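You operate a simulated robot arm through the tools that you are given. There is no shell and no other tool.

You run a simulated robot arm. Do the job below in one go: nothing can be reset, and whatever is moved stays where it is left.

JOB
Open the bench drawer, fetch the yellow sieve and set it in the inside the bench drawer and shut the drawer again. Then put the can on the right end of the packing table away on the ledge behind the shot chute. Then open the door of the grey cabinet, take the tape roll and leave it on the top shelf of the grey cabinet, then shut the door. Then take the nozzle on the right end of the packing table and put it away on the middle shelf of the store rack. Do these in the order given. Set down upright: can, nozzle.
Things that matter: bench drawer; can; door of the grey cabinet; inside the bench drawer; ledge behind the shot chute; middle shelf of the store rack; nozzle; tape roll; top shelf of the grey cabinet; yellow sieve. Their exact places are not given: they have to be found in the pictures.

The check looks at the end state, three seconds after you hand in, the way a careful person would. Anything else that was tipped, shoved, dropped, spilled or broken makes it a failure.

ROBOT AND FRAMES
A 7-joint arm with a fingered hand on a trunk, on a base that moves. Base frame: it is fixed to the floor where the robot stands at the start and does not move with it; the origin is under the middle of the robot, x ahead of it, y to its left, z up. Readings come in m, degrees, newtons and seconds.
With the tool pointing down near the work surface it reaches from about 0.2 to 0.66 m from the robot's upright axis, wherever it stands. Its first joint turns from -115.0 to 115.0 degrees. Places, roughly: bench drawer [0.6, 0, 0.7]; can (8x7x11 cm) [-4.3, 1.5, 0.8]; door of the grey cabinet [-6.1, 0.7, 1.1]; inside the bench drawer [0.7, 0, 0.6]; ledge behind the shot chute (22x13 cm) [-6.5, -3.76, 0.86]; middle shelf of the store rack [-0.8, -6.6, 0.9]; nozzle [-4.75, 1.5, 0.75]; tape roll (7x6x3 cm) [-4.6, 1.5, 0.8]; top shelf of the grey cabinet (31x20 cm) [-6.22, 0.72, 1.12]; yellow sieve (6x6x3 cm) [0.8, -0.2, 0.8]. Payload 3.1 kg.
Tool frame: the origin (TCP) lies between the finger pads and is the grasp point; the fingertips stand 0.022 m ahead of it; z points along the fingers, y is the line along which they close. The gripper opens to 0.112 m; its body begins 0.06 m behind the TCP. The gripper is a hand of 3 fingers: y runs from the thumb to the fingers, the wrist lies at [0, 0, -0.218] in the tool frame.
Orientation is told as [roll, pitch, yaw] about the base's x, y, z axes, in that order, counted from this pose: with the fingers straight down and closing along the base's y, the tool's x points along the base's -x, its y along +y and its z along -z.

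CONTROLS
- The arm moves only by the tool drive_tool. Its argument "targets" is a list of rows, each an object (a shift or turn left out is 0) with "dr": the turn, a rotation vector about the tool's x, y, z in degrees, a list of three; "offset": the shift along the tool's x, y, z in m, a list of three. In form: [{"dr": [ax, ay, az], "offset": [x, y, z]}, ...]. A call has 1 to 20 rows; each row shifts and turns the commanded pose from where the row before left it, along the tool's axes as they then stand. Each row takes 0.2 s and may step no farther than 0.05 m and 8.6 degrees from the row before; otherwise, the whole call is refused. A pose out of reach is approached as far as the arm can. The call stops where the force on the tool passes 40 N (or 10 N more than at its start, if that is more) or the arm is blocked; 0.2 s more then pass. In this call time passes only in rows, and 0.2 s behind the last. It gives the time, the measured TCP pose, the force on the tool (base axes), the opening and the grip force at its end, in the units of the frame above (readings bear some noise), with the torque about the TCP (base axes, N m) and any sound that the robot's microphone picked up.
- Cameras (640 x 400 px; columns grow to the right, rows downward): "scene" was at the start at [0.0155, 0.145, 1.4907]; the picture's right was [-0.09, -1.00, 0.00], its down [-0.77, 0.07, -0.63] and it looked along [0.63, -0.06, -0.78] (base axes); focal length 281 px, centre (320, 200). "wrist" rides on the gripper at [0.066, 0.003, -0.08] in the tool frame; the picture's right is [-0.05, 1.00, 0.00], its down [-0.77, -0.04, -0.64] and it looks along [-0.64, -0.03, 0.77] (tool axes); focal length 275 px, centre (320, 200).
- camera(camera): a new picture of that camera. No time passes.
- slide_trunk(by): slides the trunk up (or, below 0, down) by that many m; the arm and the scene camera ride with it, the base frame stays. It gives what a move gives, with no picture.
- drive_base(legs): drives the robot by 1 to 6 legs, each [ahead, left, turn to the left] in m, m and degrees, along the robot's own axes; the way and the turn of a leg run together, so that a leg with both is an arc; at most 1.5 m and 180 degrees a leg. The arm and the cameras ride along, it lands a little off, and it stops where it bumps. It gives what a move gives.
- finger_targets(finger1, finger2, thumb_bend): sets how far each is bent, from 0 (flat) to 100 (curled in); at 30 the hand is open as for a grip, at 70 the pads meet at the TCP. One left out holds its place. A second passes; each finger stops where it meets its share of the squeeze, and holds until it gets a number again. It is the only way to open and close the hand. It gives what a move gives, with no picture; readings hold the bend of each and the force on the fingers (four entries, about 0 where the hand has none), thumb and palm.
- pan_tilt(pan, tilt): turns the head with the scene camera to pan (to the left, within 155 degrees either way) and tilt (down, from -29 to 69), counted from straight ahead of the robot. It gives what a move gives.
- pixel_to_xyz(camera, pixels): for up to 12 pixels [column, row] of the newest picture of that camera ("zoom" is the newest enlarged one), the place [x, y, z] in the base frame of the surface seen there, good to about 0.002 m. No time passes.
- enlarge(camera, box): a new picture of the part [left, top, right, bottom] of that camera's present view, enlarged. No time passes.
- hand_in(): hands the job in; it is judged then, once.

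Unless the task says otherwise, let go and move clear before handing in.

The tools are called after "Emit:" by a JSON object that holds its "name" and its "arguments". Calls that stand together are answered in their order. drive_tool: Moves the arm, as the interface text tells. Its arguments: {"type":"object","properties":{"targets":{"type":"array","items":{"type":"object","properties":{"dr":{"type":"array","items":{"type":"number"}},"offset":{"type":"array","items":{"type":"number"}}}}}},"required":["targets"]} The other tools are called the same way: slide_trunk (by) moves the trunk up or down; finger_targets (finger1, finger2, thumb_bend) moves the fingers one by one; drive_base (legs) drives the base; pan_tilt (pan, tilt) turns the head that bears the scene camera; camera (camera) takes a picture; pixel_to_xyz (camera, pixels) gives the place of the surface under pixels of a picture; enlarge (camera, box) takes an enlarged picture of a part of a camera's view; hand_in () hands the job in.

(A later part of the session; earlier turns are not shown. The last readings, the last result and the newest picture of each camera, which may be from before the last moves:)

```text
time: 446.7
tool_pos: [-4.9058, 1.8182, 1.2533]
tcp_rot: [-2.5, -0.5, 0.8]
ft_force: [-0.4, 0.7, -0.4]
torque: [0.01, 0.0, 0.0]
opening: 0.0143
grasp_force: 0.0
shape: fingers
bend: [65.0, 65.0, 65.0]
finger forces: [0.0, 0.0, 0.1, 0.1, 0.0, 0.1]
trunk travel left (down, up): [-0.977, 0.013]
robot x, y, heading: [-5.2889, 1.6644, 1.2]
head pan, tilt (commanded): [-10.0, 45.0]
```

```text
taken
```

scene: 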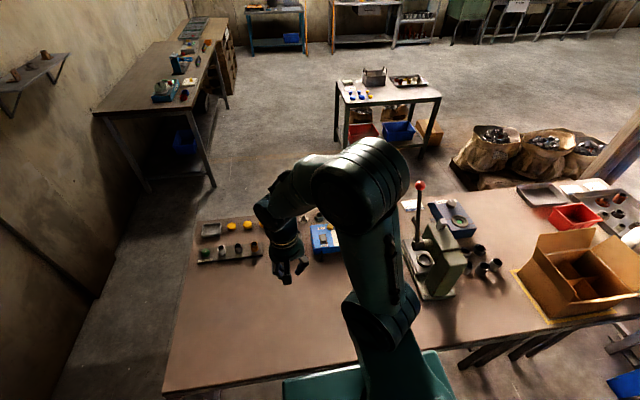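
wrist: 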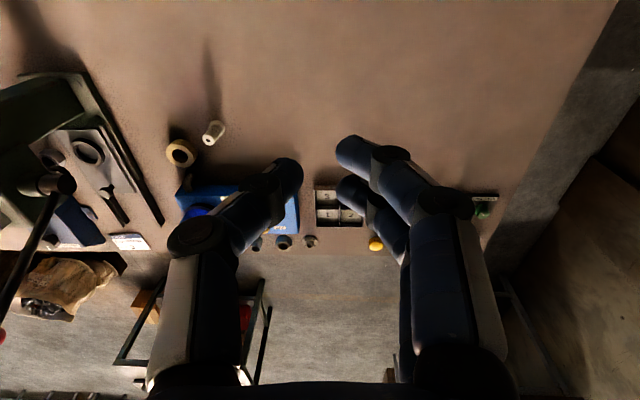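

The wrist view shows the tape roll at (180,152) and the nozzle at (212,132). Measuring them and the press lever.

Emit:
{"name": "pixel_to_xyz", "arguments": {"camera": "wrist", "pixels": [[166, 152], [195, 152], [180, 140], [180, 165], [180, 152], [212, 132], [205, 137], [220, 125], [60, 185], [20, 270], [160, 220], [190, 205]]}}

Emit:
{"name": "enlarge", "arguments": {"camera": "wrist", "box": [140, 90, 260, 210]}}

Emit:
{"name": "pixel_to_xyz", "arguments": {"camera": "scene", "pixels": [[420, 186], [417, 215], [432, 255], [460, 260], [425, 295], [402, 260]]}}

```text
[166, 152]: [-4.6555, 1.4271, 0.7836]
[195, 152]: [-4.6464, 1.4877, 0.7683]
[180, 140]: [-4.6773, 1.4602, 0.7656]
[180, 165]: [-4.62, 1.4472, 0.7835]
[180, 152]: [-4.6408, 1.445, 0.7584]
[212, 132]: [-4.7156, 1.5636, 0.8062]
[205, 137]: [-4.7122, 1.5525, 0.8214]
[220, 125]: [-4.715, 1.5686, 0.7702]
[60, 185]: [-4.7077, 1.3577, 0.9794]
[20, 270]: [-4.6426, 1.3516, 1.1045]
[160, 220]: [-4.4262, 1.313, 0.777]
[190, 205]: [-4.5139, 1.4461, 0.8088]
```

```text
3.33 times, centred on (200, 150) of wrist
```

zoom: 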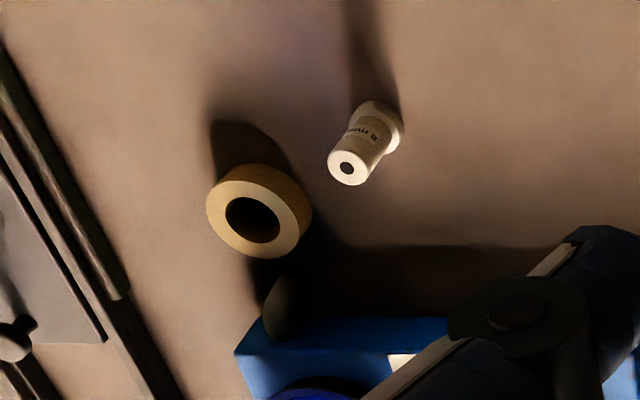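

```text
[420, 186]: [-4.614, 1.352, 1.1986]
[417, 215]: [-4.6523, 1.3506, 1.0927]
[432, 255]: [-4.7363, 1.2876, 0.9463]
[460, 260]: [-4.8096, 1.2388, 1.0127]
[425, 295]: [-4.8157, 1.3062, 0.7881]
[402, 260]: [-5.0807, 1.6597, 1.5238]
```

Emit:
{"name": "pixel_to_xyz", "arguments": {"camera": "zoom", "pixels": [[213, 205], [302, 222], [250, 180], [265, 252], [232, 240], [290, 190], [348, 168], [335, 165], [362, 165], [348, 180], [385, 115], [395, 130]]}}

Emit:
{"name": "drive_base", "arguments": {"legs": [[0.08, -0.085, -1.2]]}}

Emit:
{"name": "finger_targets", "arguments": {"finger1": 40, "finger2": 40, "thumb_bend": 40}}

Emit:
{"name": "camera", "arguments": {"camera": "wrist"}}

```text
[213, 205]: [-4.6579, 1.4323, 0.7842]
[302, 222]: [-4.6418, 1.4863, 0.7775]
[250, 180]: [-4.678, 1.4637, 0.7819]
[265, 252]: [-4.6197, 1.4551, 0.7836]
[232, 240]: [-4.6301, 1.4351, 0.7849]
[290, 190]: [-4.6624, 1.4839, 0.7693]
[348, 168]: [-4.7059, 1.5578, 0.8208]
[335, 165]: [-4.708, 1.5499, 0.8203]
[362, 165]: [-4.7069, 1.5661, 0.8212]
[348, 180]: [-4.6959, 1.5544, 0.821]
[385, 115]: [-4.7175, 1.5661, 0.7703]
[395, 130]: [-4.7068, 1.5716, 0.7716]
```

```text
time: 447.9
tool_pos: [-4.823, 1.7265, 1.2538]
tcp_rot: [-2.7, -0.6, -0.4]
ft_force: [-0.1, 0.1, 0.0]
torque: [0.0, -0.01, 0.01]
opening: 0.0143
grasp_force: 0.1
shape: fingers
bend: [65.0, 65.0, 65.0]
finger forces: [0.0, 0.0, 0.0, 0.0, 0.0, 0.0]
trunk travel left (down, up): [-0.977, 0.013]
robot x, y, heading: [-5.2078, 1.5779, 0.6]
head pan, tilt (commanded): [-10.0, 45.0]
```

```text
time: 448.9
tool_pos: [-4.8222, 1.726, 1.2535]
tcp_rot: [-2.6, -0.5, -0.4]
ft_force: [0.7, -0.4, 0.2]
torque: [0.01, -0.03, 0.01]
opening: 0.0833
grasp_force: 0.0
shape: fingers
bend: [40.0, 40.0, 40.0]
finger forces: [0.0, 0.0, 0.0, 0.0, 0.0, 0.0]
trunk travel left (down, up): [-0.977, 0.013]
robot x, y, heading: [-5.2083, 1.5782, 0.4]
head pan, tilt (commanded): [-10.0, 45.0]
```

```text
taken
```

wrist: 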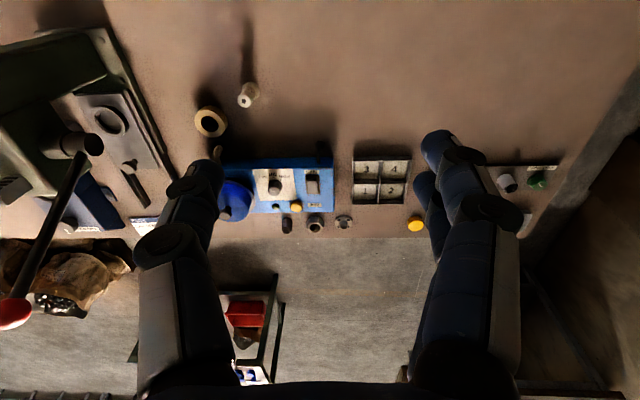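

Tape roll centre ≈ (−4.648, 1.459), top z 0.784; nozzle at (−4.705, 1.557), top 0.821. I'll move above the roll, tilt 15°, and lower with the trunk.

Emit:
{"name": "drive_tool", "arguments": {"targets": [{"dr": [-2.6, 0, 0]}, {"offset": [-0.0249, -0.0381, 0]}, {"offset": [-0.0249, -0.0381, 0]}, {"offset": [-0.0249, -0.0381, 0]}, {"offset": [-0.0249, -0.0381, 0]}, {"offset": [-0.0249, -0.0381, 0]}, {"offset": [-0.0249, -0.0381, 0]}, {"offset": [-0.0249, -0.0381, 0]}, {"dr": [0, -7.5, 0]}, {"dr": [0, -7.5, 0]}]}}

Emit:
{"name": "slide_trunk", "arguments": {"by": -0.28}}

Emit:
{"name": "camera", "arguments": {"camera": "wrist"}}

Emit:
{"name": "camera", "arguments": {"camera": "scene"}}

```text
time: 451.1
tool_pos: [-4.6512, 1.4567, 1.2555]
tcp_rot: [0.0, -15.6, -0.4]
ft_force: [0.1, 0.4, -0.8]
torque: [-0.01, 0.02, 0.04]
opening: 0.0831
grasp_force: 0.1
shape: fingers
bend: [40.0, 40.0, 40.0]
finger forces: [0.0, 0.0, 0.0, 0.0, 0.1, 0.1]
trunk travel left (down, up): [-0.977, 0.013]
robot x, y, heading: [-5.2112, 1.5795, 0.2]
head pan, tilt (commanded): [-10.0, 45.0]
```

```text
time: 453.9
tool_pos: [-4.6506, 1.4566, 0.9747]
tcp_rot: [-0.1, -15.4, -0.4]
ft_force: [0.3, -0.2, 0.1]
torque: [0.01, 0.01, 0.03]
opening: 0.083
grasp_force: 0.0
shape: fingers
bend: [40.0, 40.0, 40.0]
finger forces: [0.0, 0.1, 0.1, 0.0, 0.1, 0.1]
trunk travel left (down, up): [-0.697, 0.293]
robot x, y, heading: [-5.206, 1.5807, 0.3]
head pan, tilt (commanded): [-10.0, 45.0]
```

```text
taken
```

wrist: 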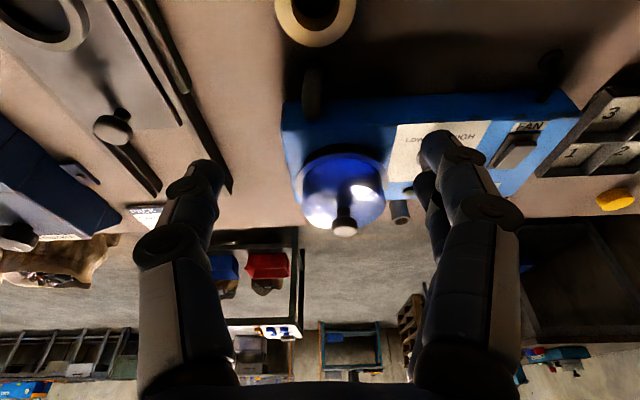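

```text
taken
```

scene: 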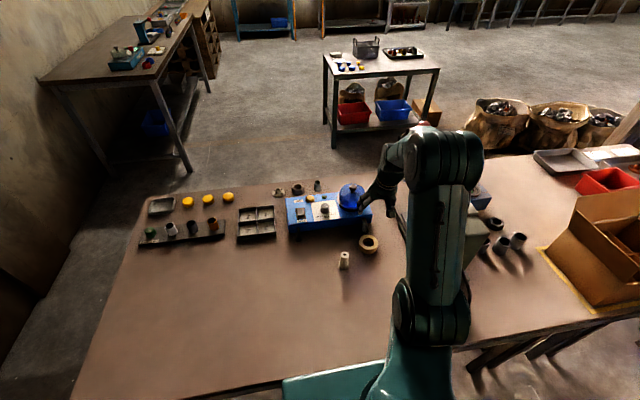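

Aligned over the roll (wrist col ≈315). Descending.

Emit:
{"name": "drive_tool", "arguments": {"targets": [{"offset": [0.0107, 0.002, 0.0385]}, {"offset": [0.0107, 0, 0.0385]}, {"offset": [0.0107, 0, 0.0385]}]}}

Emit:
{"name": "camera", "arguments": {"camera": "wrist"}}

Emit:
{"name": "pixel_to_xyz", "arguments": {"camera": "wrist", "pixels": [[280, 100], [350, 100], [315, 130], [315, 60], [295, 125], [340, 125]]}}

```text
time: 454.7
tool_pos: [-4.6507, 1.4588, 0.8534]
tcp_rot: [0.0, -15.6, -0.4]
ft_force: [-0.3, 0.4, -0.5]
torque: [0.01, -0.05, 0.02]
opening: 0.083
grasp_force: 0.1
shape: fingers
bend: [40.0, 40.0, 40.0]
finger forces: [0.1, 0.0, 0.0, 0.0, 0.0, 0.0]
trunk travel left (down, up): [-0.697, 0.293]
robot x, y, heading: [-5.2074, 1.5829, 0.3]
head pan, tilt (commanded): [-10.0, 45.0]
```

```text
taken
```

wrist: 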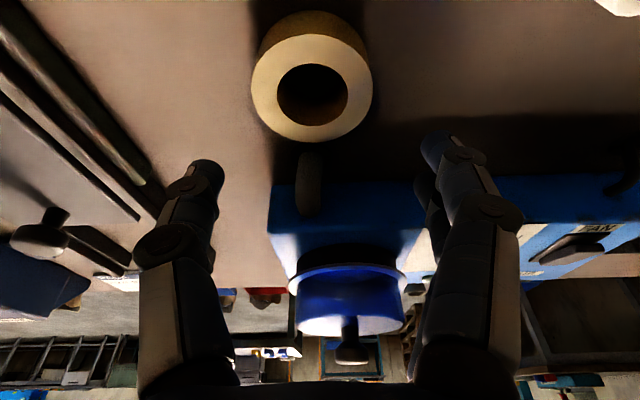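

```text
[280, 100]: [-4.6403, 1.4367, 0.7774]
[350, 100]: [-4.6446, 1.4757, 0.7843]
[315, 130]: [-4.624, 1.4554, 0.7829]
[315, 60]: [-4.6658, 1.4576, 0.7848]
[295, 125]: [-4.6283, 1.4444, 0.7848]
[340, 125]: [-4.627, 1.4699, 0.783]
```

Roll centre ≈ (−4.648, 1.4555): shift −4 mm in y and descend to z≈0.79.

Emit:
{"name": "drive_tool", "arguments": {"targets": [{"offset": [0.006, -0.004, 0.0289]}, {"offset": [0.0064, 0, 0.0231]}, {"offset": [0.0019, 0, 0.0067]}]}}

Emit:
{"name": "camera", "arguments": {"camera": "wrist"}}

```text
time: 455.5
tool_pos: [-4.6489, 1.4553, 0.7937]
tcp_rot: [0.0, -15.5, -0.4]
ft_force: [1.2, 0.5, -0.2]
torque: [0.02, 0.06, 0.04]
opening: 0.0833
grasp_force: 0.1
shape: fingers
bend: [40.0, 40.0, 40.0]
finger forces: [0.1, 0.0, 0.0, 0.0, 0.1, 0.1]
trunk travel left (down, up): [-0.697, 0.293]
robot x, y, heading: [-5.2132, 1.5792, 0.3]
head pan, tilt (commanded): [-10.0, 45.0]
```

```text
taken
```

wrist: 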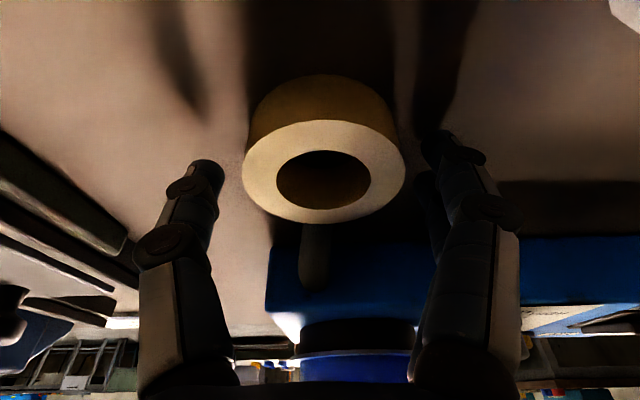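

Emit:
{"name": "drive_tool", "arguments": {"targets": [{"offset": [0.0008, 0, 0.0029]}]}}

Emit:
{"name": "finger_targets", "arguments": {"finger1": 60, "finger2": 60, "thumb_bend": 60}}

Emit:
{"name": "camera", "arguments": {"camera": "wrist"}}

```text
time: 455.9
tool_pos: [-4.6472, 1.4543, 0.7903]
tcp_rot: [0.0, -15.5, -0.3]
ft_force: [-0.3, 0.2, 0.0]
torque: [0.02, 0.01, 0.01]
opening: 0.0832
grasp_force: 0.1
shape: fingers
bend: [40.0, 40.0, 40.0]
finger forces: [0.0, 0.0, 0.0, 0.0, 0.0, 0.1]
trunk travel left (down, up): [-0.697, 0.293]
robot x, y, heading: [-5.2042, 1.5754, 0.5]
head pan, tilt (commanded): [-10.0, 45.0]
```

```text
time: 456.9
tool_pos: [-4.6471, 1.4556, 0.7913]
tcp_rot: [0.0, -15.5, -0.4]
ft_force: [-1.0, -0.2, 0.4]
torque: [-0.01, 0.01, 0.01]
opening: 0.0547
grasp_force: 9.5
shape: fingers
bend: [51.0, 54.0, 54.0]
finger forces: [5.3, 3.9, 0.1, 0.0, 9.2, 0.1]
trunk travel left (down, up): [-0.697, 0.293]
robot x, y, heading: [-5.2072, 1.579, 0.2]
head pan, tilt (commanded): [-10.0, 45.0]
```

```text
taken
```

wrist: 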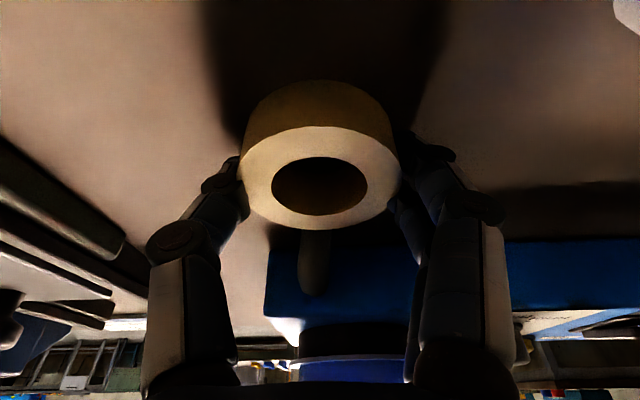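

Gripped (9.5 N). Lifting.

Emit:
{"name": "drive_tool", "arguments": {"targets": [{"offset": [-0.0053, 0, -0.0193]}, {"offset": [-0.0107, 0, -0.0385]}, {"offset": [-0.0107, 0, -0.0385]}, {"offset": [-0.0107, 0, -0.0385]}, {"offset": [-0.0107, 0, -0.0385]}]}}

Emit:
{"name": "slide_trunk", "arguments": {"by": 0.28}}

Emit:
{"name": "camera", "arguments": {"camera": "wrist"}}

Emit:
{"name": "camera", "arguments": {"camera": "scene"}}

```text
time: 458.1
tool_pos: [-4.6482, 1.4553, 0.9726]
tcp_rot: [0.0, -15.5, -0.4]
ft_force: [-0.3, 0.3, -0.6]
torque: [0.03, -0.02, 0.01]
opening: 0.0547
grasp_force: 8.8
shape: fingers
bend: [51.0, 54.0, 54.0]
finger forces: [5.3, 3.7, 0.1, 0.0, 9.1, 0.0]
trunk travel left (down, up): [-0.697, 0.293]
robot x, y, heading: [-5.2073, 1.5779, 0.1]
head pan, tilt (commanded): [-10.0, 45.0]
```

```text
time: 460.9
tool_pos: [-4.6475, 1.4547, 1.2512]
tcp_rot: [0.0, -15.5, -0.4]
ft_force: [-0.3, -0.4, -1.3]
torque: [0.02, -0.02, -0.02]
opening: 0.0546
grasp_force: 9.7
shape: fingers
bend: [51.0, 54.0, 54.0]
finger forces: [5.3, 3.9, 0.0, 0.0, 9.1, 0.1]
trunk travel left (down, up): [-0.977, 0.013]
robot x, y, heading: [-5.205, 1.5781, 0.4]
head pan, tilt (commanded): [-10.0, 45.0]
```

```text
taken
```

wrist: 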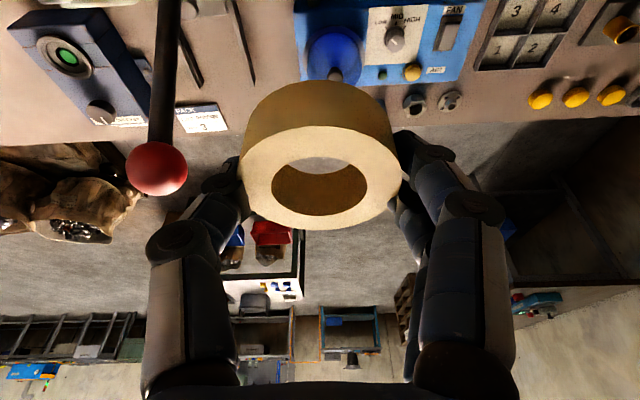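

```text
taken
```

scene: 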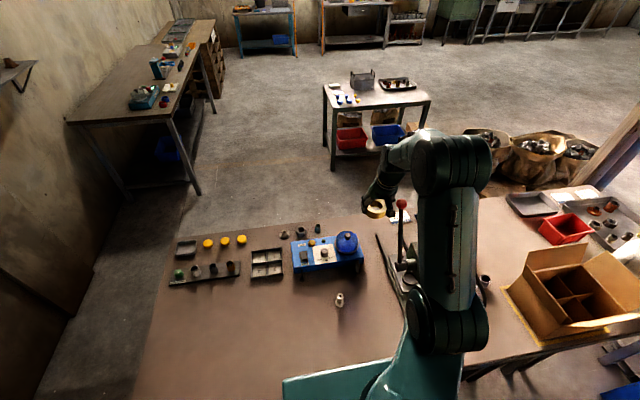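

The roll is held and the lever is untouched. I'll retract the hand, back off and turn around toward the cabinet.

Emit:
{"name": "drive_tool", "arguments": {"targets": [{"offset": [0.0385, 0.02, -0.0107]}, {"offset": [0.0385, 0.02, -0.0107]}, {"offset": [0.0385, 0.02, -0.0107]}, {"offset": [0.0385, 0.02, -0.0107]}, {"offset": [0.0385, 0.02, -0.0107]}]}}

Emit:
{"name": "drive_base", "arguments": {"legs": [[-0.1, 0.05, 0], [0, 0, 179.5]]}}

Emit:
{"name": "pan_tilt", "arguments": {"pan": 30, "tilt": 30}}

Emit:
{"name": "camera", "arguments": {"camera": "scene"}}

```text
time: 462.1
tool_pos: [-4.8489, 1.5551, 1.2511]
tcp_rot: [0.0, -15.5, -0.5]
ft_force: [0.3, -0.3, -0.2]
torque: [0.02, -0.02, -0.03]
opening: 0.0546
grasp_force: 8.4
shape: fingers
bend: [51.0, 54.0, 54.0]
finger forces: [5.3, 3.9, 0.0, 0.1, 9.2, 0.0]
trunk travel left (down, up): [-0.977, 0.013]
robot x, y, heading: [-5.2052, 1.5771, 0.4]
head pan, tilt (commanded): [-10.0, 45.0]
```

```text
time: 470.7
tool_pos: [-5.6703, 1.6526, 1.25]
tcp_rot: [0.0, -15.5, 179.2]
ft_force: [0.2, 0.6, -1.3]
torque: [0.02, -0.01, 0.0]
opening: 0.0541
grasp_force: 8.7
shape: fingers
bend: [51.0, 54.0, 54.0]
finger forces: [5.2, 3.7, 0.0, 0.0, 9.0, 0.0]
trunk travel left (down, up): [-0.977, 0.013]
robot x, y, heading: [-5.3091, 1.6301, 179.9]
head pan, tilt (commanded): [-10.0, 45.0]
```

```text
time: 471.8
tool_pos: [-5.6714, 1.6524, 1.2507]
tcp_rot: [0.0, -15.4, 179.3]
ft_force: [0.7, 0.0, -0.1]
torque: [0.01, -0.04, 0.0]
opening: 0.0542
grasp_force: 9.2
shape: fingers
bend: [51.0, 54.0, 54.0]
finger forces: [5.2, 3.7, 0.1, 0.1, 8.9, 0.0]
trunk travel left (down, up): [-0.977, 0.013]
robot x, y, heading: [-5.3068, 1.6256, 179.8]
head pan, tilt (commanded): [30.0, 30.0]
```

```text
taken
```

scene: 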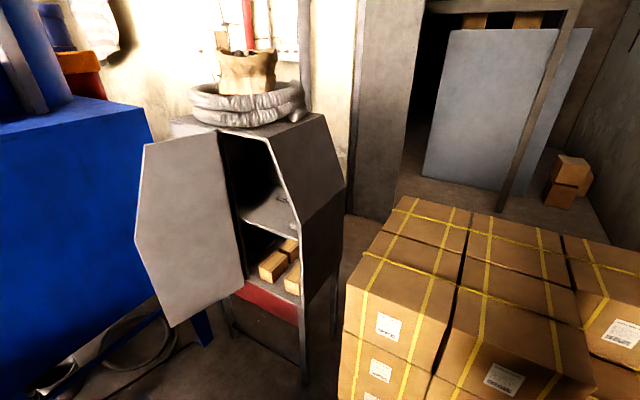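

The door is still wide open. I'll strafe to in front of the compartment, then lower to shelf height.

Emit:
{"name": "drive_base", "arguments": {"legs": [[0, 0.885, 0]]}}

Emit:
{"name": "slide_trunk", "arguments": {"by": -0.065}}

Emit:
{"name": "pan_tilt", "arguments": {"pan": -5, "tilt": 30}}

Emit:
{"name": "camera", "arguments": {"camera": "scene"}}

Emit:
{"name": "camera", "arguments": {"camera": "wrist"}}

```text
time: 476.4
tool_pos: [-5.6718, 0.7701, 1.2499]
tcp_rot: [0.0, -15.5, 179.1]
ft_force: [0.4, -0.3, 0.2]
torque: [0.01, 0.0, -0.02]
opening: 0.0541
grasp_force: 8.5
shape: fingers
bend: [51.0, 54.0, 54.0]
finger forces: [5.2, 3.7, 0.1, 0.0, 8.9, 0.0]
trunk travel left (down, up): [-0.977, 0.013]
robot x, y, heading: [-5.3126, 0.7485, 180.0]
head pan, tilt (commanded): [30.0, 30.0]
```

```text
time: 477.4
tool_pos: [-5.671, 0.7701, 1.1847]
tcp_rot: [0.0, -15.6, 179.2]
ft_force: [-0.1, -0.1, -0.2]
torque: [0.01, 0.0, -0.03]
opening: 0.0537
grasp_force: 9.3
shape: fingers
bend: [51.0, 54.0, 54.0]
finger forces: [5.1, 3.7, 0.0, 0.0, 8.8, 0.0]
trunk travel left (down, up): [-0.912, 0.078]
robot x, y, heading: [-5.3121, 0.7506, 179.9]
head pan, tilt (commanded): [30.0, 30.0]
```

```text
time: 478.5
tool_pos: [-5.6724, 0.7696, 1.1859]
tcp_rot: [0.0, -15.5, 179.1]
ft_force: [-0.3, 0.2, -0.6]
torque: [0.0, 0.0, -0.01]
opening: 0.0543
grasp_force: 8.2
shape: fingers
bend: [51.0, 54.0, 54.0]
finger forces: [5.2, 3.7, 0.0, 0.1, 8.8, 0.0]
trunk travel left (down, up): [-0.912, 0.078]
robot x, y, heading: [-5.3107, 0.7468, 179.9]
head pan, tilt (commanded): [-5.0, 30.0]
```

```text
taken
```

scene: 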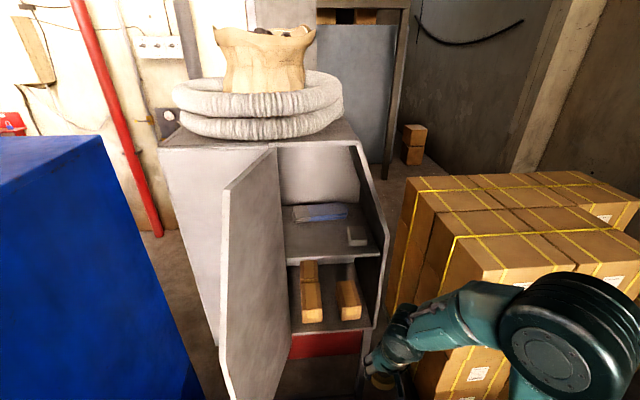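

```text
taken
```

wrist: 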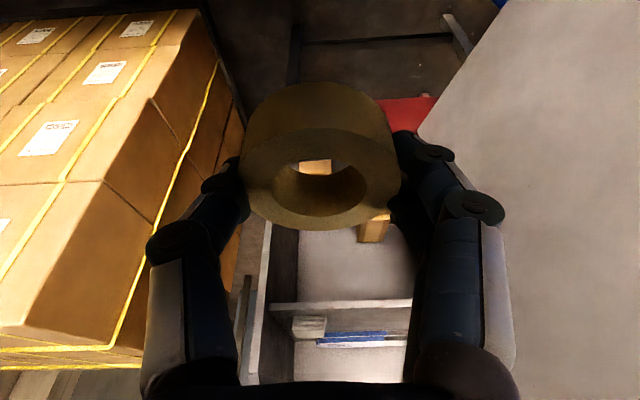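

Emit:
{"name": "pixel_to_xyz", "arguments": {"camera": "scene", "pixels": [[545, 340], [600, 300], [440, 320], [225, 250], [250, 190], [365, 235], [355, 150], [380, 215], [300, 250], [280, 150], [378, 255], [240, 350]]}}

```text
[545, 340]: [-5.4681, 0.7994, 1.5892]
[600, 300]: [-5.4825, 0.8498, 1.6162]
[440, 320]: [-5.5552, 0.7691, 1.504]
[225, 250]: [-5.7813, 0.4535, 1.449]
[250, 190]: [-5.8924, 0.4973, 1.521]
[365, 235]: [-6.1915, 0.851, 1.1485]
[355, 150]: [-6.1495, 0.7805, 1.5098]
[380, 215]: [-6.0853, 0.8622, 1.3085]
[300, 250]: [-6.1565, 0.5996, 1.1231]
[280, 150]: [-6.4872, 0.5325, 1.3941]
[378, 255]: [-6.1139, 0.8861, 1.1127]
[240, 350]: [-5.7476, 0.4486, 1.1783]
```

The elbow is at z≈1.6; to enter the compartment with a flatter forearm I'll lower the trunk 0.16 m while raising the hand by the same amount, then move in.

Emit:
{"name": "drive_tool", "arguments": {"targets": [{"offset": [-0.0107, 0, -0.0385]}, {"offset": [-0.0107, 0, -0.0385]}, {"offset": [-0.0107, 0, -0.0385]}, {"offset": [-0.0107, 0, -0.0385]}]}}

Emit:
{"name": "slide_trunk", "arguments": {"by": -0.165}}

Emit:
{"name": "drive_base", "arguments": {"legs": [[0.2, 0, 0]]}}

Emit:
{"name": "camera", "arguments": {"camera": "scene"}}

Emit:
{"name": "camera", "arguments": {"camera": "wrist"}}

```text
time: 479.5
tool_pos: [-5.6719, 0.7704, 1.3468]
tcp_rot: [0.0, -15.5, 179.3]
ft_force: [0.2, -0.4, -0.4]
torque: [0.01, 0.01, 0.02]
opening: 0.0537
grasp_force: 8.7
shape: fingers
bend: [52.0, 54.0, 54.0]
finger forces: [5.1, 3.7, 0.1, 0.0, 9.0, 0.1]
trunk travel left (down, up): [-0.912, 0.078]
robot x, y, heading: [-5.3118, 0.7471, 179.9]
head pan, tilt (commanded): [-5.0, 30.0]
```

```text
time: 481.3
tool_pos: [-5.673, 0.77, 1.1809]
tcp_rot: [0.0, -15.5, 179.3]
ft_force: [-0.3, 0.9, -0.5]
torque: [0.01, 0.02, 0.0]
opening: 0.0539
grasp_force: 9.3
shape: fingers
bend: [52.0, 54.0, 54.0]
finger forces: [5.1, 3.7, 0.1, 0.1, 8.8, 0.0]
trunk travel left (down, up): [-0.747, 0.243]
robot x, y, heading: [-5.3091, 0.7466, 179.8]
head pan, tilt (commanded): [-5.0, 30.0]
```

```text
time: 482.9
tool_pos: [-5.8738, 0.7708, 1.1802]
tcp_rot: [0.0, -15.5, 179.2]
ft_force: [-0.7, -0.5, 0.6]
torque: [0.0, -0.03, 0.01]
opening: 0.0539
grasp_force: 9.4
shape: fingers
bend: [52.0, 54.0, 54.0]
finger forces: [5.1, 3.6, 0.0, 0.0, 8.7, 0.0]
trunk travel left (down, up): [-0.747, 0.243]
robot x, y, heading: [-5.5095, 0.7458, 179.7]
head pan, tilt (commanded): [-5.0, 30.0]
```

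```text
taken
```

scene: 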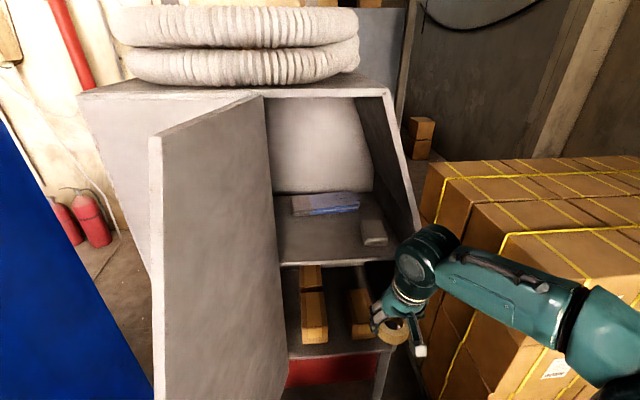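

```text
taken
```

wrist: 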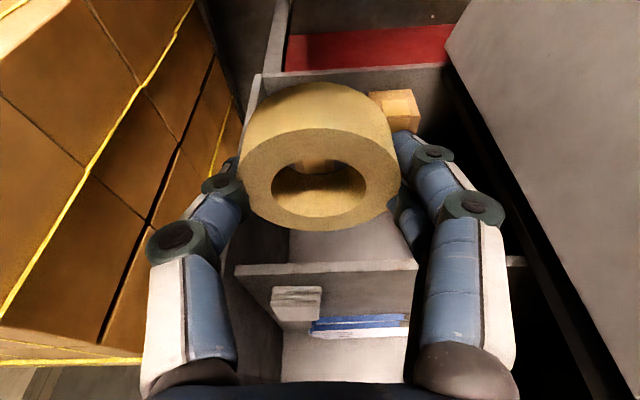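

Emit:
{"name": "pixel_to_xyz", "arguments": {"camera": "scene", "pixels": [[330, 258], [285, 258], [385, 255], [362, 235], [387, 235], [375, 222], [320, 230], [295, 210], [360, 205], [330, 245], [268, 150], [400, 180]]}}

Emit:
{"name": "pixel_to_xyz", "arguments": {"camera": "wrist", "pixels": [[330, 268], [260, 268], [400, 266], [272, 295], [320, 300], [390, 290]]}}

```text
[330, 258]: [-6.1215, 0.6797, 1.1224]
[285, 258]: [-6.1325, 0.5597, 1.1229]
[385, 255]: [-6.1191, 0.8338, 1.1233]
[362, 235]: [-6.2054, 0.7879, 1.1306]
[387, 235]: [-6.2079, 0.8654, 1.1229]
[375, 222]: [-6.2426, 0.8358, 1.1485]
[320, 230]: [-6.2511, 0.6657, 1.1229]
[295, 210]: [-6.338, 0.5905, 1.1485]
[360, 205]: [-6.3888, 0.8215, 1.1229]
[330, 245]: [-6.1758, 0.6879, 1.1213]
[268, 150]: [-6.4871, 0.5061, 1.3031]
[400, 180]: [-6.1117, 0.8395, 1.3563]
```

```text
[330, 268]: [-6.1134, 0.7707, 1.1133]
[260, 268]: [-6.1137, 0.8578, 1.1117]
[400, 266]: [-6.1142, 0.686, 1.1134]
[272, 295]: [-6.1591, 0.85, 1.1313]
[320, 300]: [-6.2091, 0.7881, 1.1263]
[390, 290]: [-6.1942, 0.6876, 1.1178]
```

Free spot: (−6.19, 0.665). I'll shift left 0.106 m, then drive 0.1 m ahead.

Emit:
{"name": "drive_tool", "arguments": {"targets": [{"offset": [0, 0.0353, 0]}, {"offset": [0, 0.0353, 0]}, {"offset": [0, 0.0353, 0]}]}}

Emit:
{"name": "drive_base", "arguments": {"legs": [[0.1, 0, 0]]}}

Emit:
{"name": "camera", "arguments": {"camera": "scene"}}

Emit:
{"name": "camera", "arguments": {"camera": "wrist"}}

```text
time: 483.8
tool_pos: [-5.876, 0.6622, 1.1801]
tcp_rot: [-0.1, -15.4, 179.1]
ft_force: [-0.5, -1.1, -0.9]
torque: [0.02, 0.02, -0.01]
opening: 0.0538
grasp_force: 9.3
shape: fingers
bend: [52.0, 54.0, 54.0]
finger forces: [5.2, 3.9, 0.0, 0.1, 8.8, 0.0]
trunk travel left (down, up): [-0.747, 0.243]
robot x, y, heading: [-5.5103, 0.7433, 179.9]
head pan, tilt (commanded): [-5.0, 30.0]
```

```text
time: 484.9
tool_pos: [-5.9746, 0.6649, 1.1793]
tcp_rot: [0.0, -15.5, 179.3]
ft_force: [0.0, -0.5, -0.5]
torque: [-0.01, -0.03, 0.01]
opening: 0.0538
grasp_force: 8.6
shape: fingers
bend: [52.0, 54.0, 54.0]
finger forces: [5.1, 3.8, 0.0, 0.0, 8.9, 0.0]
trunk travel left (down, up): [-0.747, 0.243]
robot x, y, heading: [-5.6081, 0.7459, 179.9]
head pan, tilt (commanded): [-5.0, 30.0]
```

```text
taken
```

scene: 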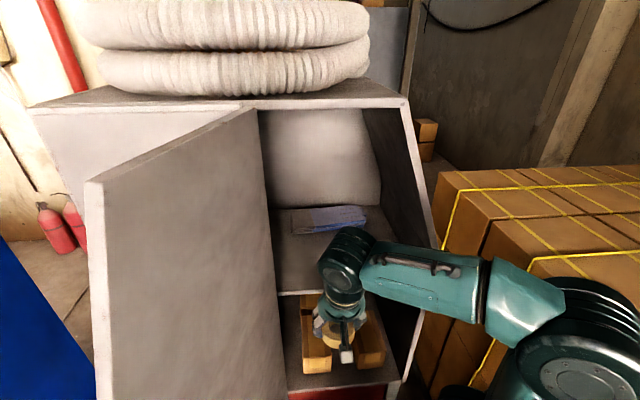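

```text
taken
```

wrist: 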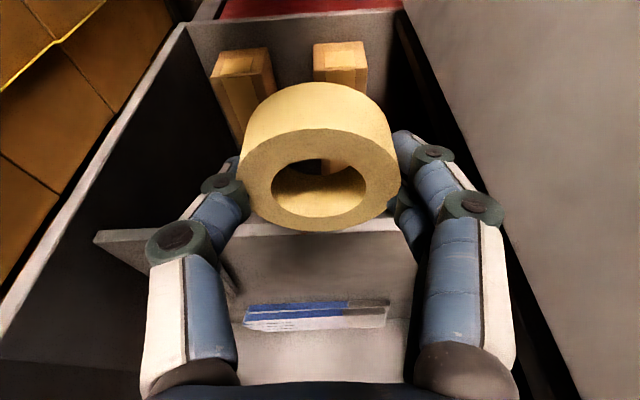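

Entering the compartment: moving forward 0.215 m at constant height.

Emit:
{"name": "drive_tool", "arguments": {"targets": [{"offset": [-0.0414, 0, 0.0115]}, {"offset": [-0.0414, 0, 0.0115]}, {"offset": [-0.0414, 0, 0.0115]}]}}

Emit:
{"name": "camera", "arguments": {"camera": "scene"}}

Emit:
{"name": "camera", "arguments": {"camera": "wrist"}}

```text
time: 485.7
tool_pos: [-6.1056, 0.6667, 1.1798]
tcp_rot: [-0.1, -15.4, 179.2]
ft_force: [0.2, 0.3, -0.4]
torque: [-0.02, -0.04, -0.01]
opening: 0.0539
grasp_force: 8.9
shape: fingers
bend: [52.0, 54.0, 54.0]
finger forces: [5.1, 3.7, 0.0, 0.1, 8.9, 0.1]
trunk travel left (down, up): [-0.747, 0.243]
robot x, y, heading: [-5.6116, 0.7483, 179.8]
head pan, tilt (commanded): [-5.0, 30.0]
```

```text
taken
```

scene: 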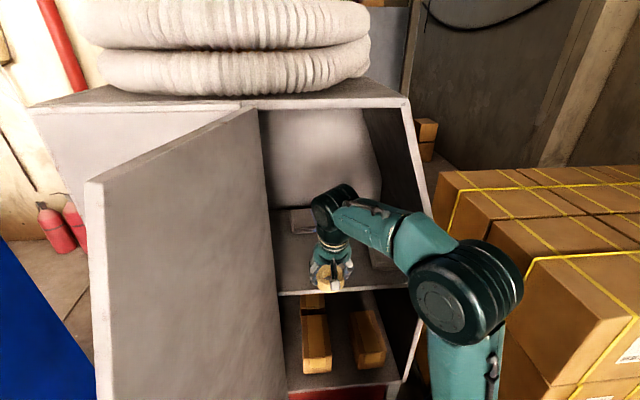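

```text
taken
```

wrist: 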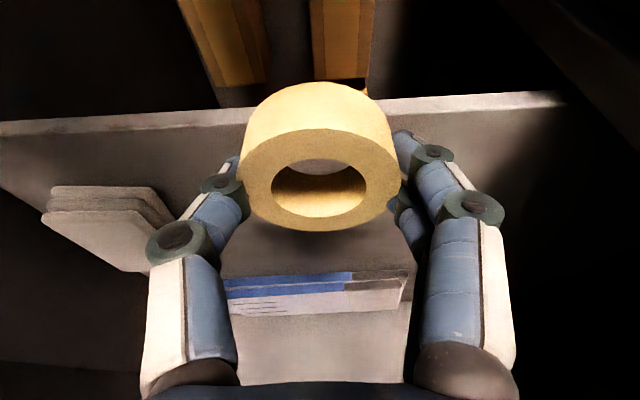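

Emit:
{"name": "pixel_to_xyz", "arguments": {"camera": "scene", "pixels": [[455, 260], [420, 240], [380, 220], [345, 195], [425, 250], [410, 150], [425, 220]]}}

Emit:
{"name": "drive_tool", "arguments": {"targets": [{"offset": [-0.0414, 0, 0.0115]}, {"offset": [-0.0414, 0, 0.0115]}]}}

Emit:
{"name": "camera", "arguments": {"camera": "wrist"}}

Emit:
{"name": "camera", "arguments": {"camera": "scene"}}

```text
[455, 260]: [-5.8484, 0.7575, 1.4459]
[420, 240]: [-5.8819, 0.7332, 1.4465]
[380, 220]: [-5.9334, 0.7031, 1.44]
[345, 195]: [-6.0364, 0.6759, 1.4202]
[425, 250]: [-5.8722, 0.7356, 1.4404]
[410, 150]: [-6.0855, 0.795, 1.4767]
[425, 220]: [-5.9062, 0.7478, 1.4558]
```

```text
time: 486.3
tool_pos: [-6.1906, 0.6677, 1.1807]
tcp_rot: [-0.1, -15.5, 179.2]
ft_force: [-0.2, -0.3, -0.2]
torque: [0.01, 0.01, 0.02]
opening: 0.0537
grasp_force: 9.1
shape: fingers
bend: [52.0, 54.0, 54.0]
finger forces: [5.0, 3.6, 0.1, 0.0, 8.8, 0.0]
trunk travel left (down, up): [-0.747, 0.243]
robot x, y, heading: [-5.6116, 0.7433, 179.9]
head pan, tilt (commanded): [-5.0, 30.0]
```

```text
taken
```

wrist: 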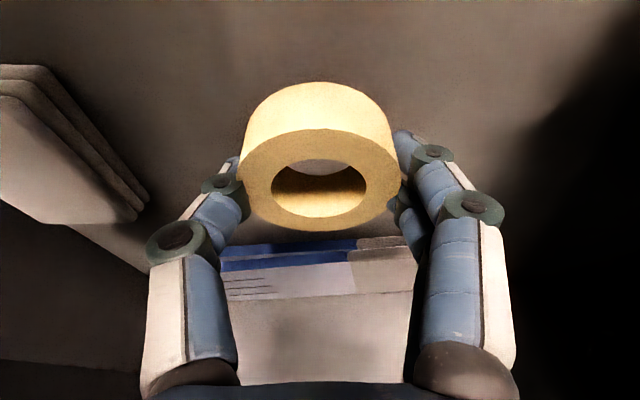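

```text
taken
```

scene: 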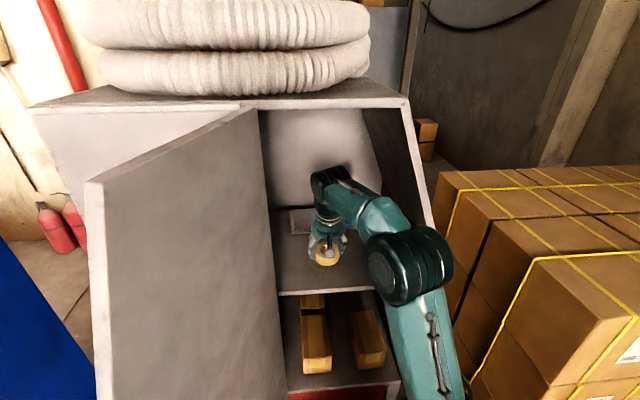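

In position above the free spot. Lowering onto the shelf.

Emit:
{"name": "drive_tool", "arguments": {"targets": [{"offset": [0.0035, 0, 0.0125]}, {"offset": [0.002, 0, 0.0072]}]}}

Emit:
{"name": "drive_tool", "arguments": {"targets": [{"offset": [0.0008, 0, 0.0029]}]}}

Emit:
{"name": "drive_tool", "arguments": {"targets": [{"offset": [0.0005, 0, 0.0019]}]}}

```text
time: 486.9
tool_pos: [-6.1888, 0.6676, 1.1601]
tcp_rot: [0.2, -15.5, 179.2]
ft_force: [-0.5, -0.7, -0.6]
torque: [-0.02, -0.04, 0.01]
opening: 0.0536
grasp_force: 8.7
shape: fingers
bend: [52.0, 54.0, 54.0]
finger forces: [5.1, 3.7, 0.0, 0.0, 8.7, 0.1]
trunk travel left (down, up): [-0.747, 0.243]
robot x, y, heading: [-5.6112, 0.7471, 179.8]
head pan, tilt (commanded): [-5.0, 30.0]
```

```text
time: 487.3
tool_pos: [-6.1884, 0.6683, 1.1558]
tcp_rot: [0.0, -15.4, 179.1]
ft_force: [-0.3, -0.7, -0.5]
torque: [-0.01, -0.03, 0.01]
opening: 0.0536
grasp_force: 8.7
shape: fingers
bend: [52.0, 54.0, 54.0]
finger forces: [5.0, 3.7, 0.0, 0.1, 8.8, 0.0]
trunk travel left (down, up): [-0.747, 0.243]
robot x, y, heading: [-5.6117, 0.7466, 180.0]
head pan, tilt (commanded): [-5.0, 30.0]
```

```text
time: 487.7
tool_pos: [-6.1893, 0.6683, 1.1557]
tcp_rot: [0.0, -15.5, 179.2]
ft_force: [0.2, 0.2, -0.6]
torque: [-0.01, 0.01, 0.0]
opening: 0.0537
grasp_force: 8.9
shape: fingers
bend: [52.0, 54.0, 54.0]
finger forces: [5.2, 3.7, 0.1, 0.0, 8.8, 0.0]
trunk travel left (down, up): [-0.747, 0.243]
robot x, y, heading: [-5.6084, 0.7433, 179.6]
head pan, tilt (commanded): [-5.0, 30.0]
```

Emit:
{"name": "drive_tool", "arguments": {"targets": [{"offset": [0.0006, 0, 0.0022]}]}}

Emit:
{"name": "drive_tool", "arguments": {"targets": [{"offset": [0.0005, 0, 0.0015]}]}}

Emit:
{"name": "camera", "arguments": {"camera": "wrist"}}

```text
time: 488.1
tool_pos: [-6.1884, 0.6667, 1.1528]
tcp_rot: [0.0, -15.5, 179.2]
ft_force: [0.5, 0.2, -0.9]
torque: [0.0, -0.03, 0.02]
opening: 0.0536
grasp_force: 8.3
shape: fingers
bend: [52.0, 54.0, 54.0]
finger forces: [5.1, 3.6, 0.0, 0.0, 8.7, 0.0]
trunk travel left (down, up): [-0.747, 0.243]
robot x, y, heading: [-5.6071, 0.7482, 179.8]
head pan, tilt (commanded): [-5.0, 30.0]
```

```text
time: 488.5
tool_pos: [-6.189, 0.6691, 1.1504]
tcp_rot: [0.0, -15.5, 179.2]
ft_force: [-0.2, 0.3, -0.3]
torque: [-0.01, 0.02, -0.01]
opening: 0.0536
grasp_force: 8.8
shape: fingers
bend: [52.0, 54.0, 54.0]
finger forces: [5.2, 3.8, 0.0, 0.1, 8.6, 0.1]
trunk travel left (down, up): [-0.747, 0.243]
robot x, y, heading: [-5.6087, 0.7447, 179.8]
head pan, tilt (commanded): [-5.0, 30.0]
```

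```text
taken
```

wrist: 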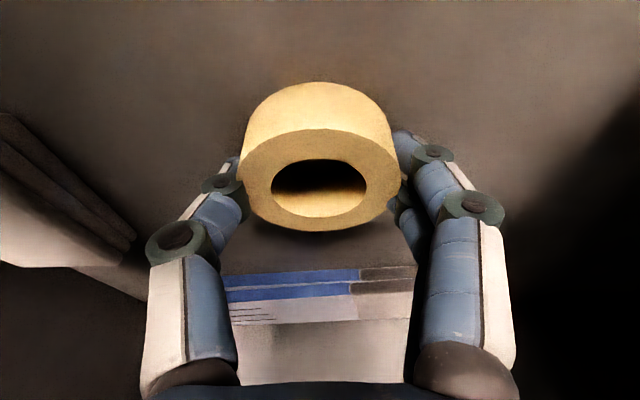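

Emit:
{"name": "drive_tool", "arguments": {"targets": [{"offset": [0.0005, 0, 0.0017]}]}}

Emit:
{"name": "drive_tool", "arguments": {"targets": [{"offset": [0.0005, 0, 0.0017]}]}}

```text
time: 488.9
tool_pos: [-6.1881, 0.6682, 1.1506]
tcp_rot: [0.1, -15.6, 179.1]
ft_force: [0.0, -0.8, 2.8]
torque: [-0.01, 0.06, -0.01]
opening: 0.0536
grasp_force: 9.4
shape: fingers
bend: [52.0, 54.0, 55.0]
finger forces: [5.8, 3.9, 0.0, 0.0, 8.9, 0.0]
trunk travel left (down, up): [-0.747, 0.243]
robot x, y, heading: [-5.6124, 0.7445, 179.6]
head pan, tilt (commanded): [-5.0, 30.0]
```

```text
time: 489.3
tool_pos: [-6.1884, 0.6694, 1.1497]
tcp_rot: [0.2, -15.7, 179.2]
ft_force: [-3.4, -0.5, 14.3]
torque: [-0.34, 0.1, -0.05]
opening: 0.054
grasp_force: 13.7
shape: fingers
bend: [53.0, 54.0, 55.0]
finger forces: [14.8, 4.5, 0.0, 0.0, 9.0, 0.0]
trunk travel left (down, up): [-0.747, 0.243]
robot x, y, heading: [-5.6115, 0.7474, 179.7]
head pan, tilt (commanded): [-5.0, 30.0]
```

Contact made. I'll ease up 2 mm and release.

Emit:
{"name": "drive_tool", "arguments": {"targets": [{"offset": [-0.0005, 0, -0.0022]}]}}

Emit:
{"name": "finger_targets", "arguments": {"finger1": 42, "finger2": 42, "thumb_bend": 42}}

Emit:
{"name": "camera", "arguments": {"camera": "wrist"}}

```text
time: 489.7
tool_pos: [-6.1879, 0.6688, 1.1499]
tcp_rot: [0.0, -15.5, 179.2]
ft_force: [-2.3, -1.0, 9.8]
torque: [-0.15, 0.07, -0.09]
opening: 0.0536
grasp_force: 11.6
shape: fingers
bend: [53.0, 54.0, 55.0]
finger forces: [10.3, 4.4, 0.0, 0.1, 9.0, 0.0]
trunk travel left (down, up): [-0.747, 0.243]
robot x, y, heading: [-5.6092, 0.7491, 179.6]
head pan, tilt (commanded): [-5.0, 30.0]
```

```text
time: 490.7
tool_pos: [-6.1889, 0.6671, 1.15]
tcp_rot: [0.1, -15.5, 179.1]
ft_force: [0.5, -0.5, 0.5]
torque: [0.01, -0.01, -0.03]
opening: 0.0771
grasp_force: 0.1
shape: fingers
bend: [42.0, 42.0, 42.0]
finger forces: [0.1, 0.0, 0.0, 0.0, 0.0, 0.0]
trunk travel left (down, up): [-0.747, 0.243]
robot x, y, heading: [-5.6094, 0.746, 179.8]
head pan, tilt (commanded): [-5.0, 30.0]
```

```text
taken
```

wrist: 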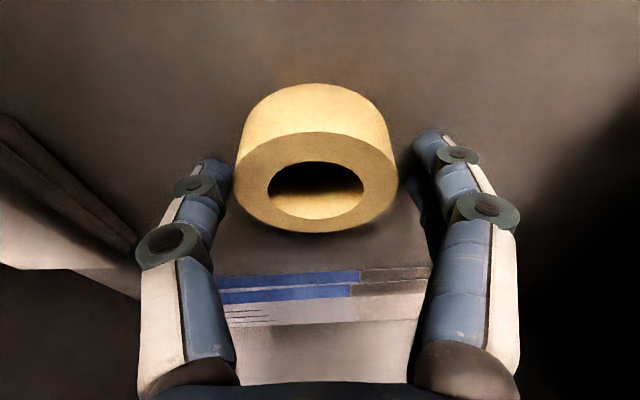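

Released. I'll lift 4 cm and withdraw from the compartment.

Emit:
{"name": "drive_tool", "arguments": {"targets": [{"offset": [-0.0053, 0, -0.0193]}, {"offset": [-0.0064, 0, -0.0231]}, {"offset": [0.0385, 0, -0.0107]}, {"offset": [0.0385, 0, -0.0107]}, {"offset": [0.0385, 0, -0.0107]}, {"offset": [0.0385, 0, -0.0107]}, {"offset": [0.0385, 0, -0.0107]}]}}

Emit:
{"name": "camera", "arguments": {"camera": "wrist"}}

Emit:
{"name": "camera", "arguments": {"camera": "scene"}}

```text
time: 492.3
tool_pos: [-5.9871, 0.6698, 1.1945]
tcp_rot: [0.1, -15.5, 179.0]
ft_force: [-1.1, 0.7, 0.2]
torque: [0.02, 0.03, -0.02]
opening: 0.0775
grasp_force: 0.0
shape: fingers
bend: [42.0, 42.0, 42.0]
finger forces: [0.0, 0.0, 0.1, 0.0, 0.1, 0.0]
trunk travel left (down, up): [-0.747, 0.243]
robot x, y, heading: [-5.6107, 0.7482, 179.7]
head pan, tilt (commanded): [-5.0, 30.0]
```

```text
taken
```

wrist: 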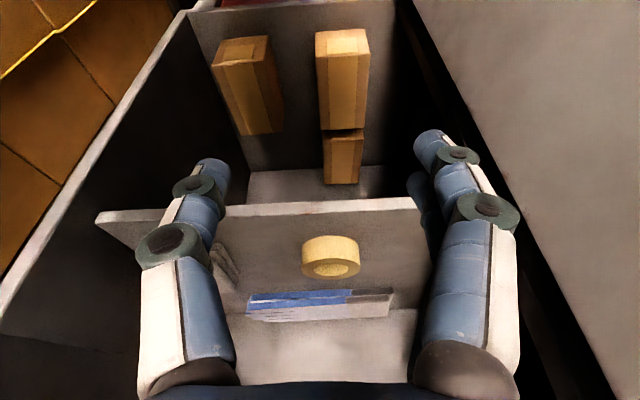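

```text
taken
```

scene: 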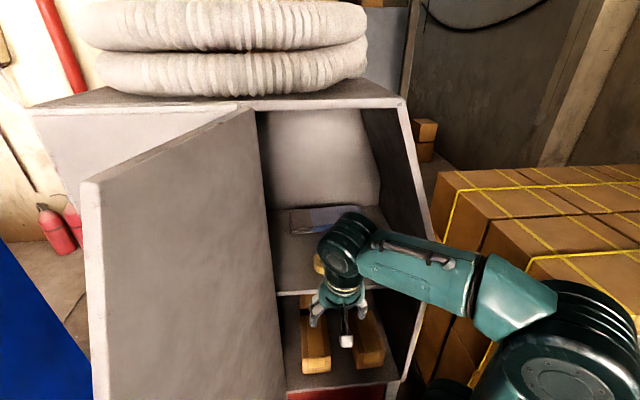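

The tape roll lies flat on the top shelf. Now I'll back out and get the hand around to the door's outer face to shut it.

Emit:
{"name": "drive_base", "arguments": {"legs": [[-0.3, 0, 0]]}}

Emit:
{"name": "finger_targets", "arguments": {"finger1": 65, "finger2": 65, "thumb_bend": 65}}

Emit:
{"name": "drive_tool", "arguments": {"targets": [{"offset": [0.0385, 0, -0.0107]}, {"offset": [0.0385, 0, -0.0107]}, {"offset": [0.02, 0, -0.0055]}]}}

Emit:
{"name": "camera", "arguments": {"camera": "scene"}}

Emit:
{"name": "pixel_to_xyz", "arguments": {"camera": "scene", "pixels": [[225, 200], [225, 300], [235, 250], [250, 180], [330, 235], [312, 228]]}}

```text
time: 494.3
tool_pos: [-5.6874, 0.6655, 1.1944]
tcp_rot: [0.1, -15.5, 179.1]
ft_force: [-0.2, -0.2, -0.3]
torque: [-0.01, 0.02, -0.01]
opening: 0.0777
grasp_force: 0.1
shape: fingers
bend: [42.0, 42.0, 42.0]
finger forces: [0.0, 0.1, 0.0, 0.1, 0.0, 0.0]
trunk travel left (down, up): [-0.747, 0.243]
robot x, y, heading: [-5.3125, 0.7454, 179.9]
head pan, tilt (commanded): [-5.0, 30.0]
```

```text
time: 495.3
tool_pos: [-5.6886, 0.665, 1.1936]
tcp_rot: [0.0, -15.4, 179.1]
ft_force: [0.0, -0.3, 0.1]
torque: [0.02, 0.01, 0.01]
opening: 0.0147
grasp_force: 0.0
shape: fingers
bend: [65.0, 65.0, 65.0]
finger forces: [0.1, 0.0, 0.1, 0.0, 0.1, 0.0]
trunk travel left (down, up): [-0.747, 0.243]
robot x, y, heading: [-5.3103, 0.7458, 179.9]
head pan, tilt (commanded): [-5.0, 30.0]
```

```text
time: 496.1
tool_pos: [-5.5852, 0.6639, 1.1951]
tcp_rot: [0.0, -15.5, 179.0]
ft_force: [0.3, 0.7, 0.3]
torque: [-0.02, -0.02, 0.01]
opening: 0.0147
grasp_force: 0.0
shape: fingers
bend: [65.0, 65.0, 65.0]
finger forces: [0.0, 0.0, 0.0, 0.1, 0.0, 0.1]
trunk travel left (down, up): [-0.747, 0.243]
robot x, y, heading: [-5.3081, 0.7463, 179.7]
head pan, tilt (commanded): [-5.0, 30.0]
```

```text
taken
```

scene: 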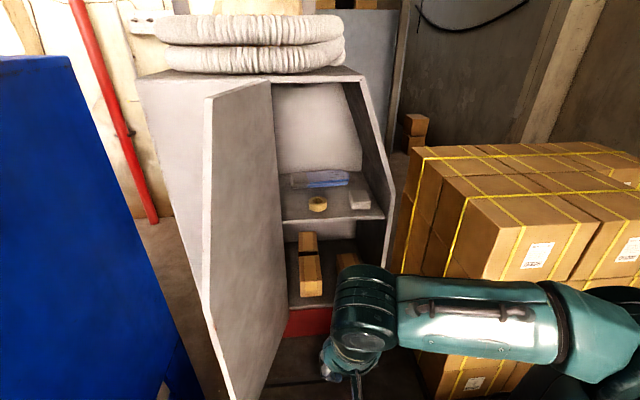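

```text
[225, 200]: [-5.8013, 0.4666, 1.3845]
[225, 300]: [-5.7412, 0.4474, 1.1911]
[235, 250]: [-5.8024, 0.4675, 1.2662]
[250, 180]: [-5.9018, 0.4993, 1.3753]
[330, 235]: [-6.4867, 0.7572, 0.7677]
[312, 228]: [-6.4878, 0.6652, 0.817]
```

Emit:
{"name": "drive_base", "arguments": {"legs": [[0, 0.315, 0]]}}

Emit:
{"name": "camera", "arguments": {"camera": "scene"}}

Emit:
{"name": "camera", "arguments": {"camera": "wrist"}}

```text
time: 498.3
tool_pos: [-5.5868, 0.3471, 1.1958]
tcp_rot: [0.0, -15.4, 179.4]
ft_force: [0.3, -0.7, 0.7]
torque: [0.01, 0.01, 0.0]
opening: 0.0147
grasp_force: 0.0
shape: fingers
bend: [65.0, 65.0, 65.0]
finger forces: [0.0, 0.0, 0.0, 0.0, 0.0, 0.0]
trunk travel left (down, up): [-0.747, 0.243]
robot x, y, heading: [-5.3128, 0.4319, 180.1]
head pan, tilt (commanded): [-5.0, 30.0]
```

```text
taken
```

scene: 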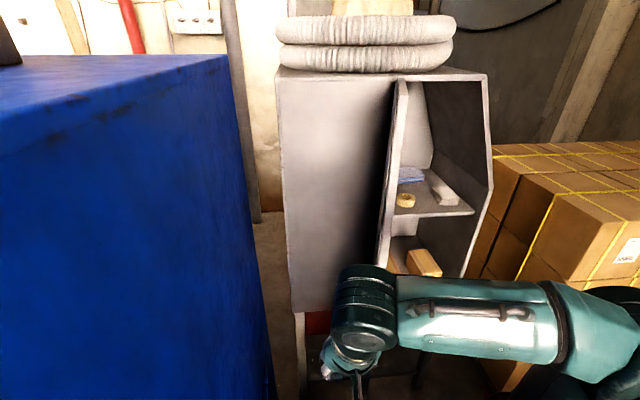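

```text
taken
```

wrist: 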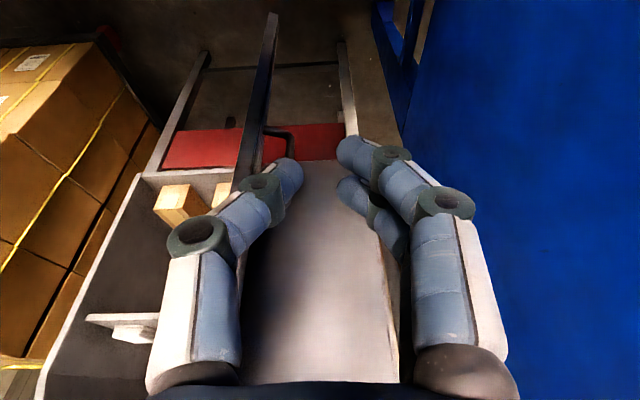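

The hand is now on the outer side of the door. I'll extend it alongside the door and push toward +y.

Emit:
{"name": "drive_tool", "arguments": {"targets": [{"offset": [-0.0361, 0, 0.01]}, {"offset": [-0.0361, 0, 0.01]}, {"offset": [-0.0361, 0, 0.01]}, {"offset": [-0.0361, 0, 0.01]}]}}

Emit:
{"name": "drive_tool", "arguments": {"targets": [{"offset": [0, -0.03, 0]}, {"offset": [0, -0.04, 0]}, {"offset": [0, -0.04, 0]}, {"offset": [0, -0.04, 0]}]}}

Emit:
{"name": "camera", "arguments": {"camera": "scene"}}

Emit:
{"name": "camera", "arguments": {"camera": "wrist"}}

```text
time: 499.3
tool_pos: [-5.7374, 0.3479, 1.194]
tcp_rot: [0.0, -15.4, 179.4]
ft_force: [-0.7, -0.3, 0.3]
torque: [0.02, -0.02, 0.0]
opening: 0.0145
grasp_force: 0.1
shape: fingers
bend: [65.0, 65.0, 65.0]
finger forces: [0.0, 0.1, 0.1, 0.0, 0.0, 0.0]
trunk travel left (down, up): [-0.747, 0.243]
robot x, y, heading: [-5.3108, 0.4315, 180.0]
head pan, tilt (commanded): [-5.0, 30.0]
```

```text
time: 500.3
tool_pos: [-5.7343, 0.4988, 1.195]
tcp_rot: [0.1, -15.4, 179.4]
ft_force: [0.2, -0.6, -0.1]
torque: [0.01, 0.0, 0.01]
opening: 0.0145
grasp_force: 0.0
shape: fingers
bend: [65.0, 65.0, 65.0]
finger forces: [0.0, 0.0, 0.0, 0.0, 0.0, 0.1]
trunk travel left (down, up): [-0.747, 0.243]
robot x, y, heading: [-5.3129, 0.4239, 180.0]
head pan, tilt (commanded): [-5.0, 30.0]
```

```text
taken
```

scene: 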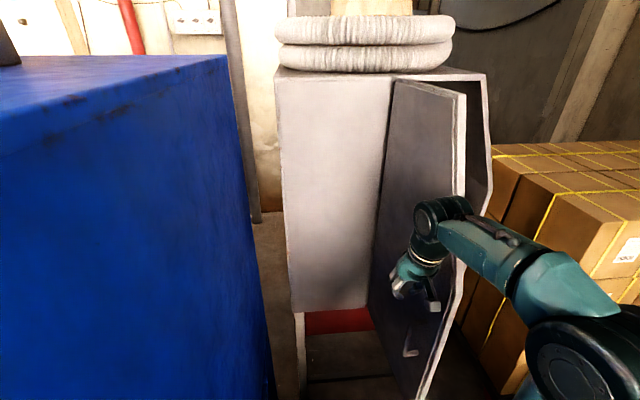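

```text
taken
```

wrist: 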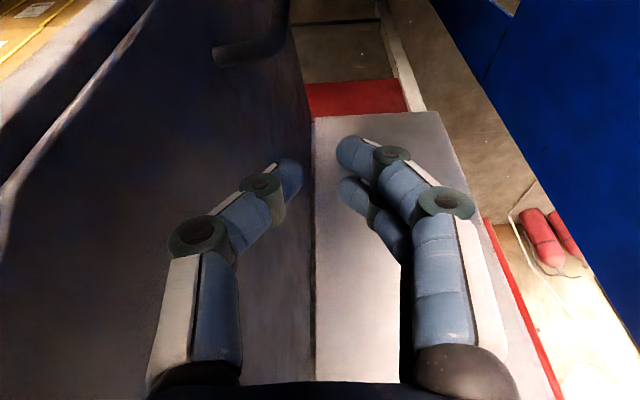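

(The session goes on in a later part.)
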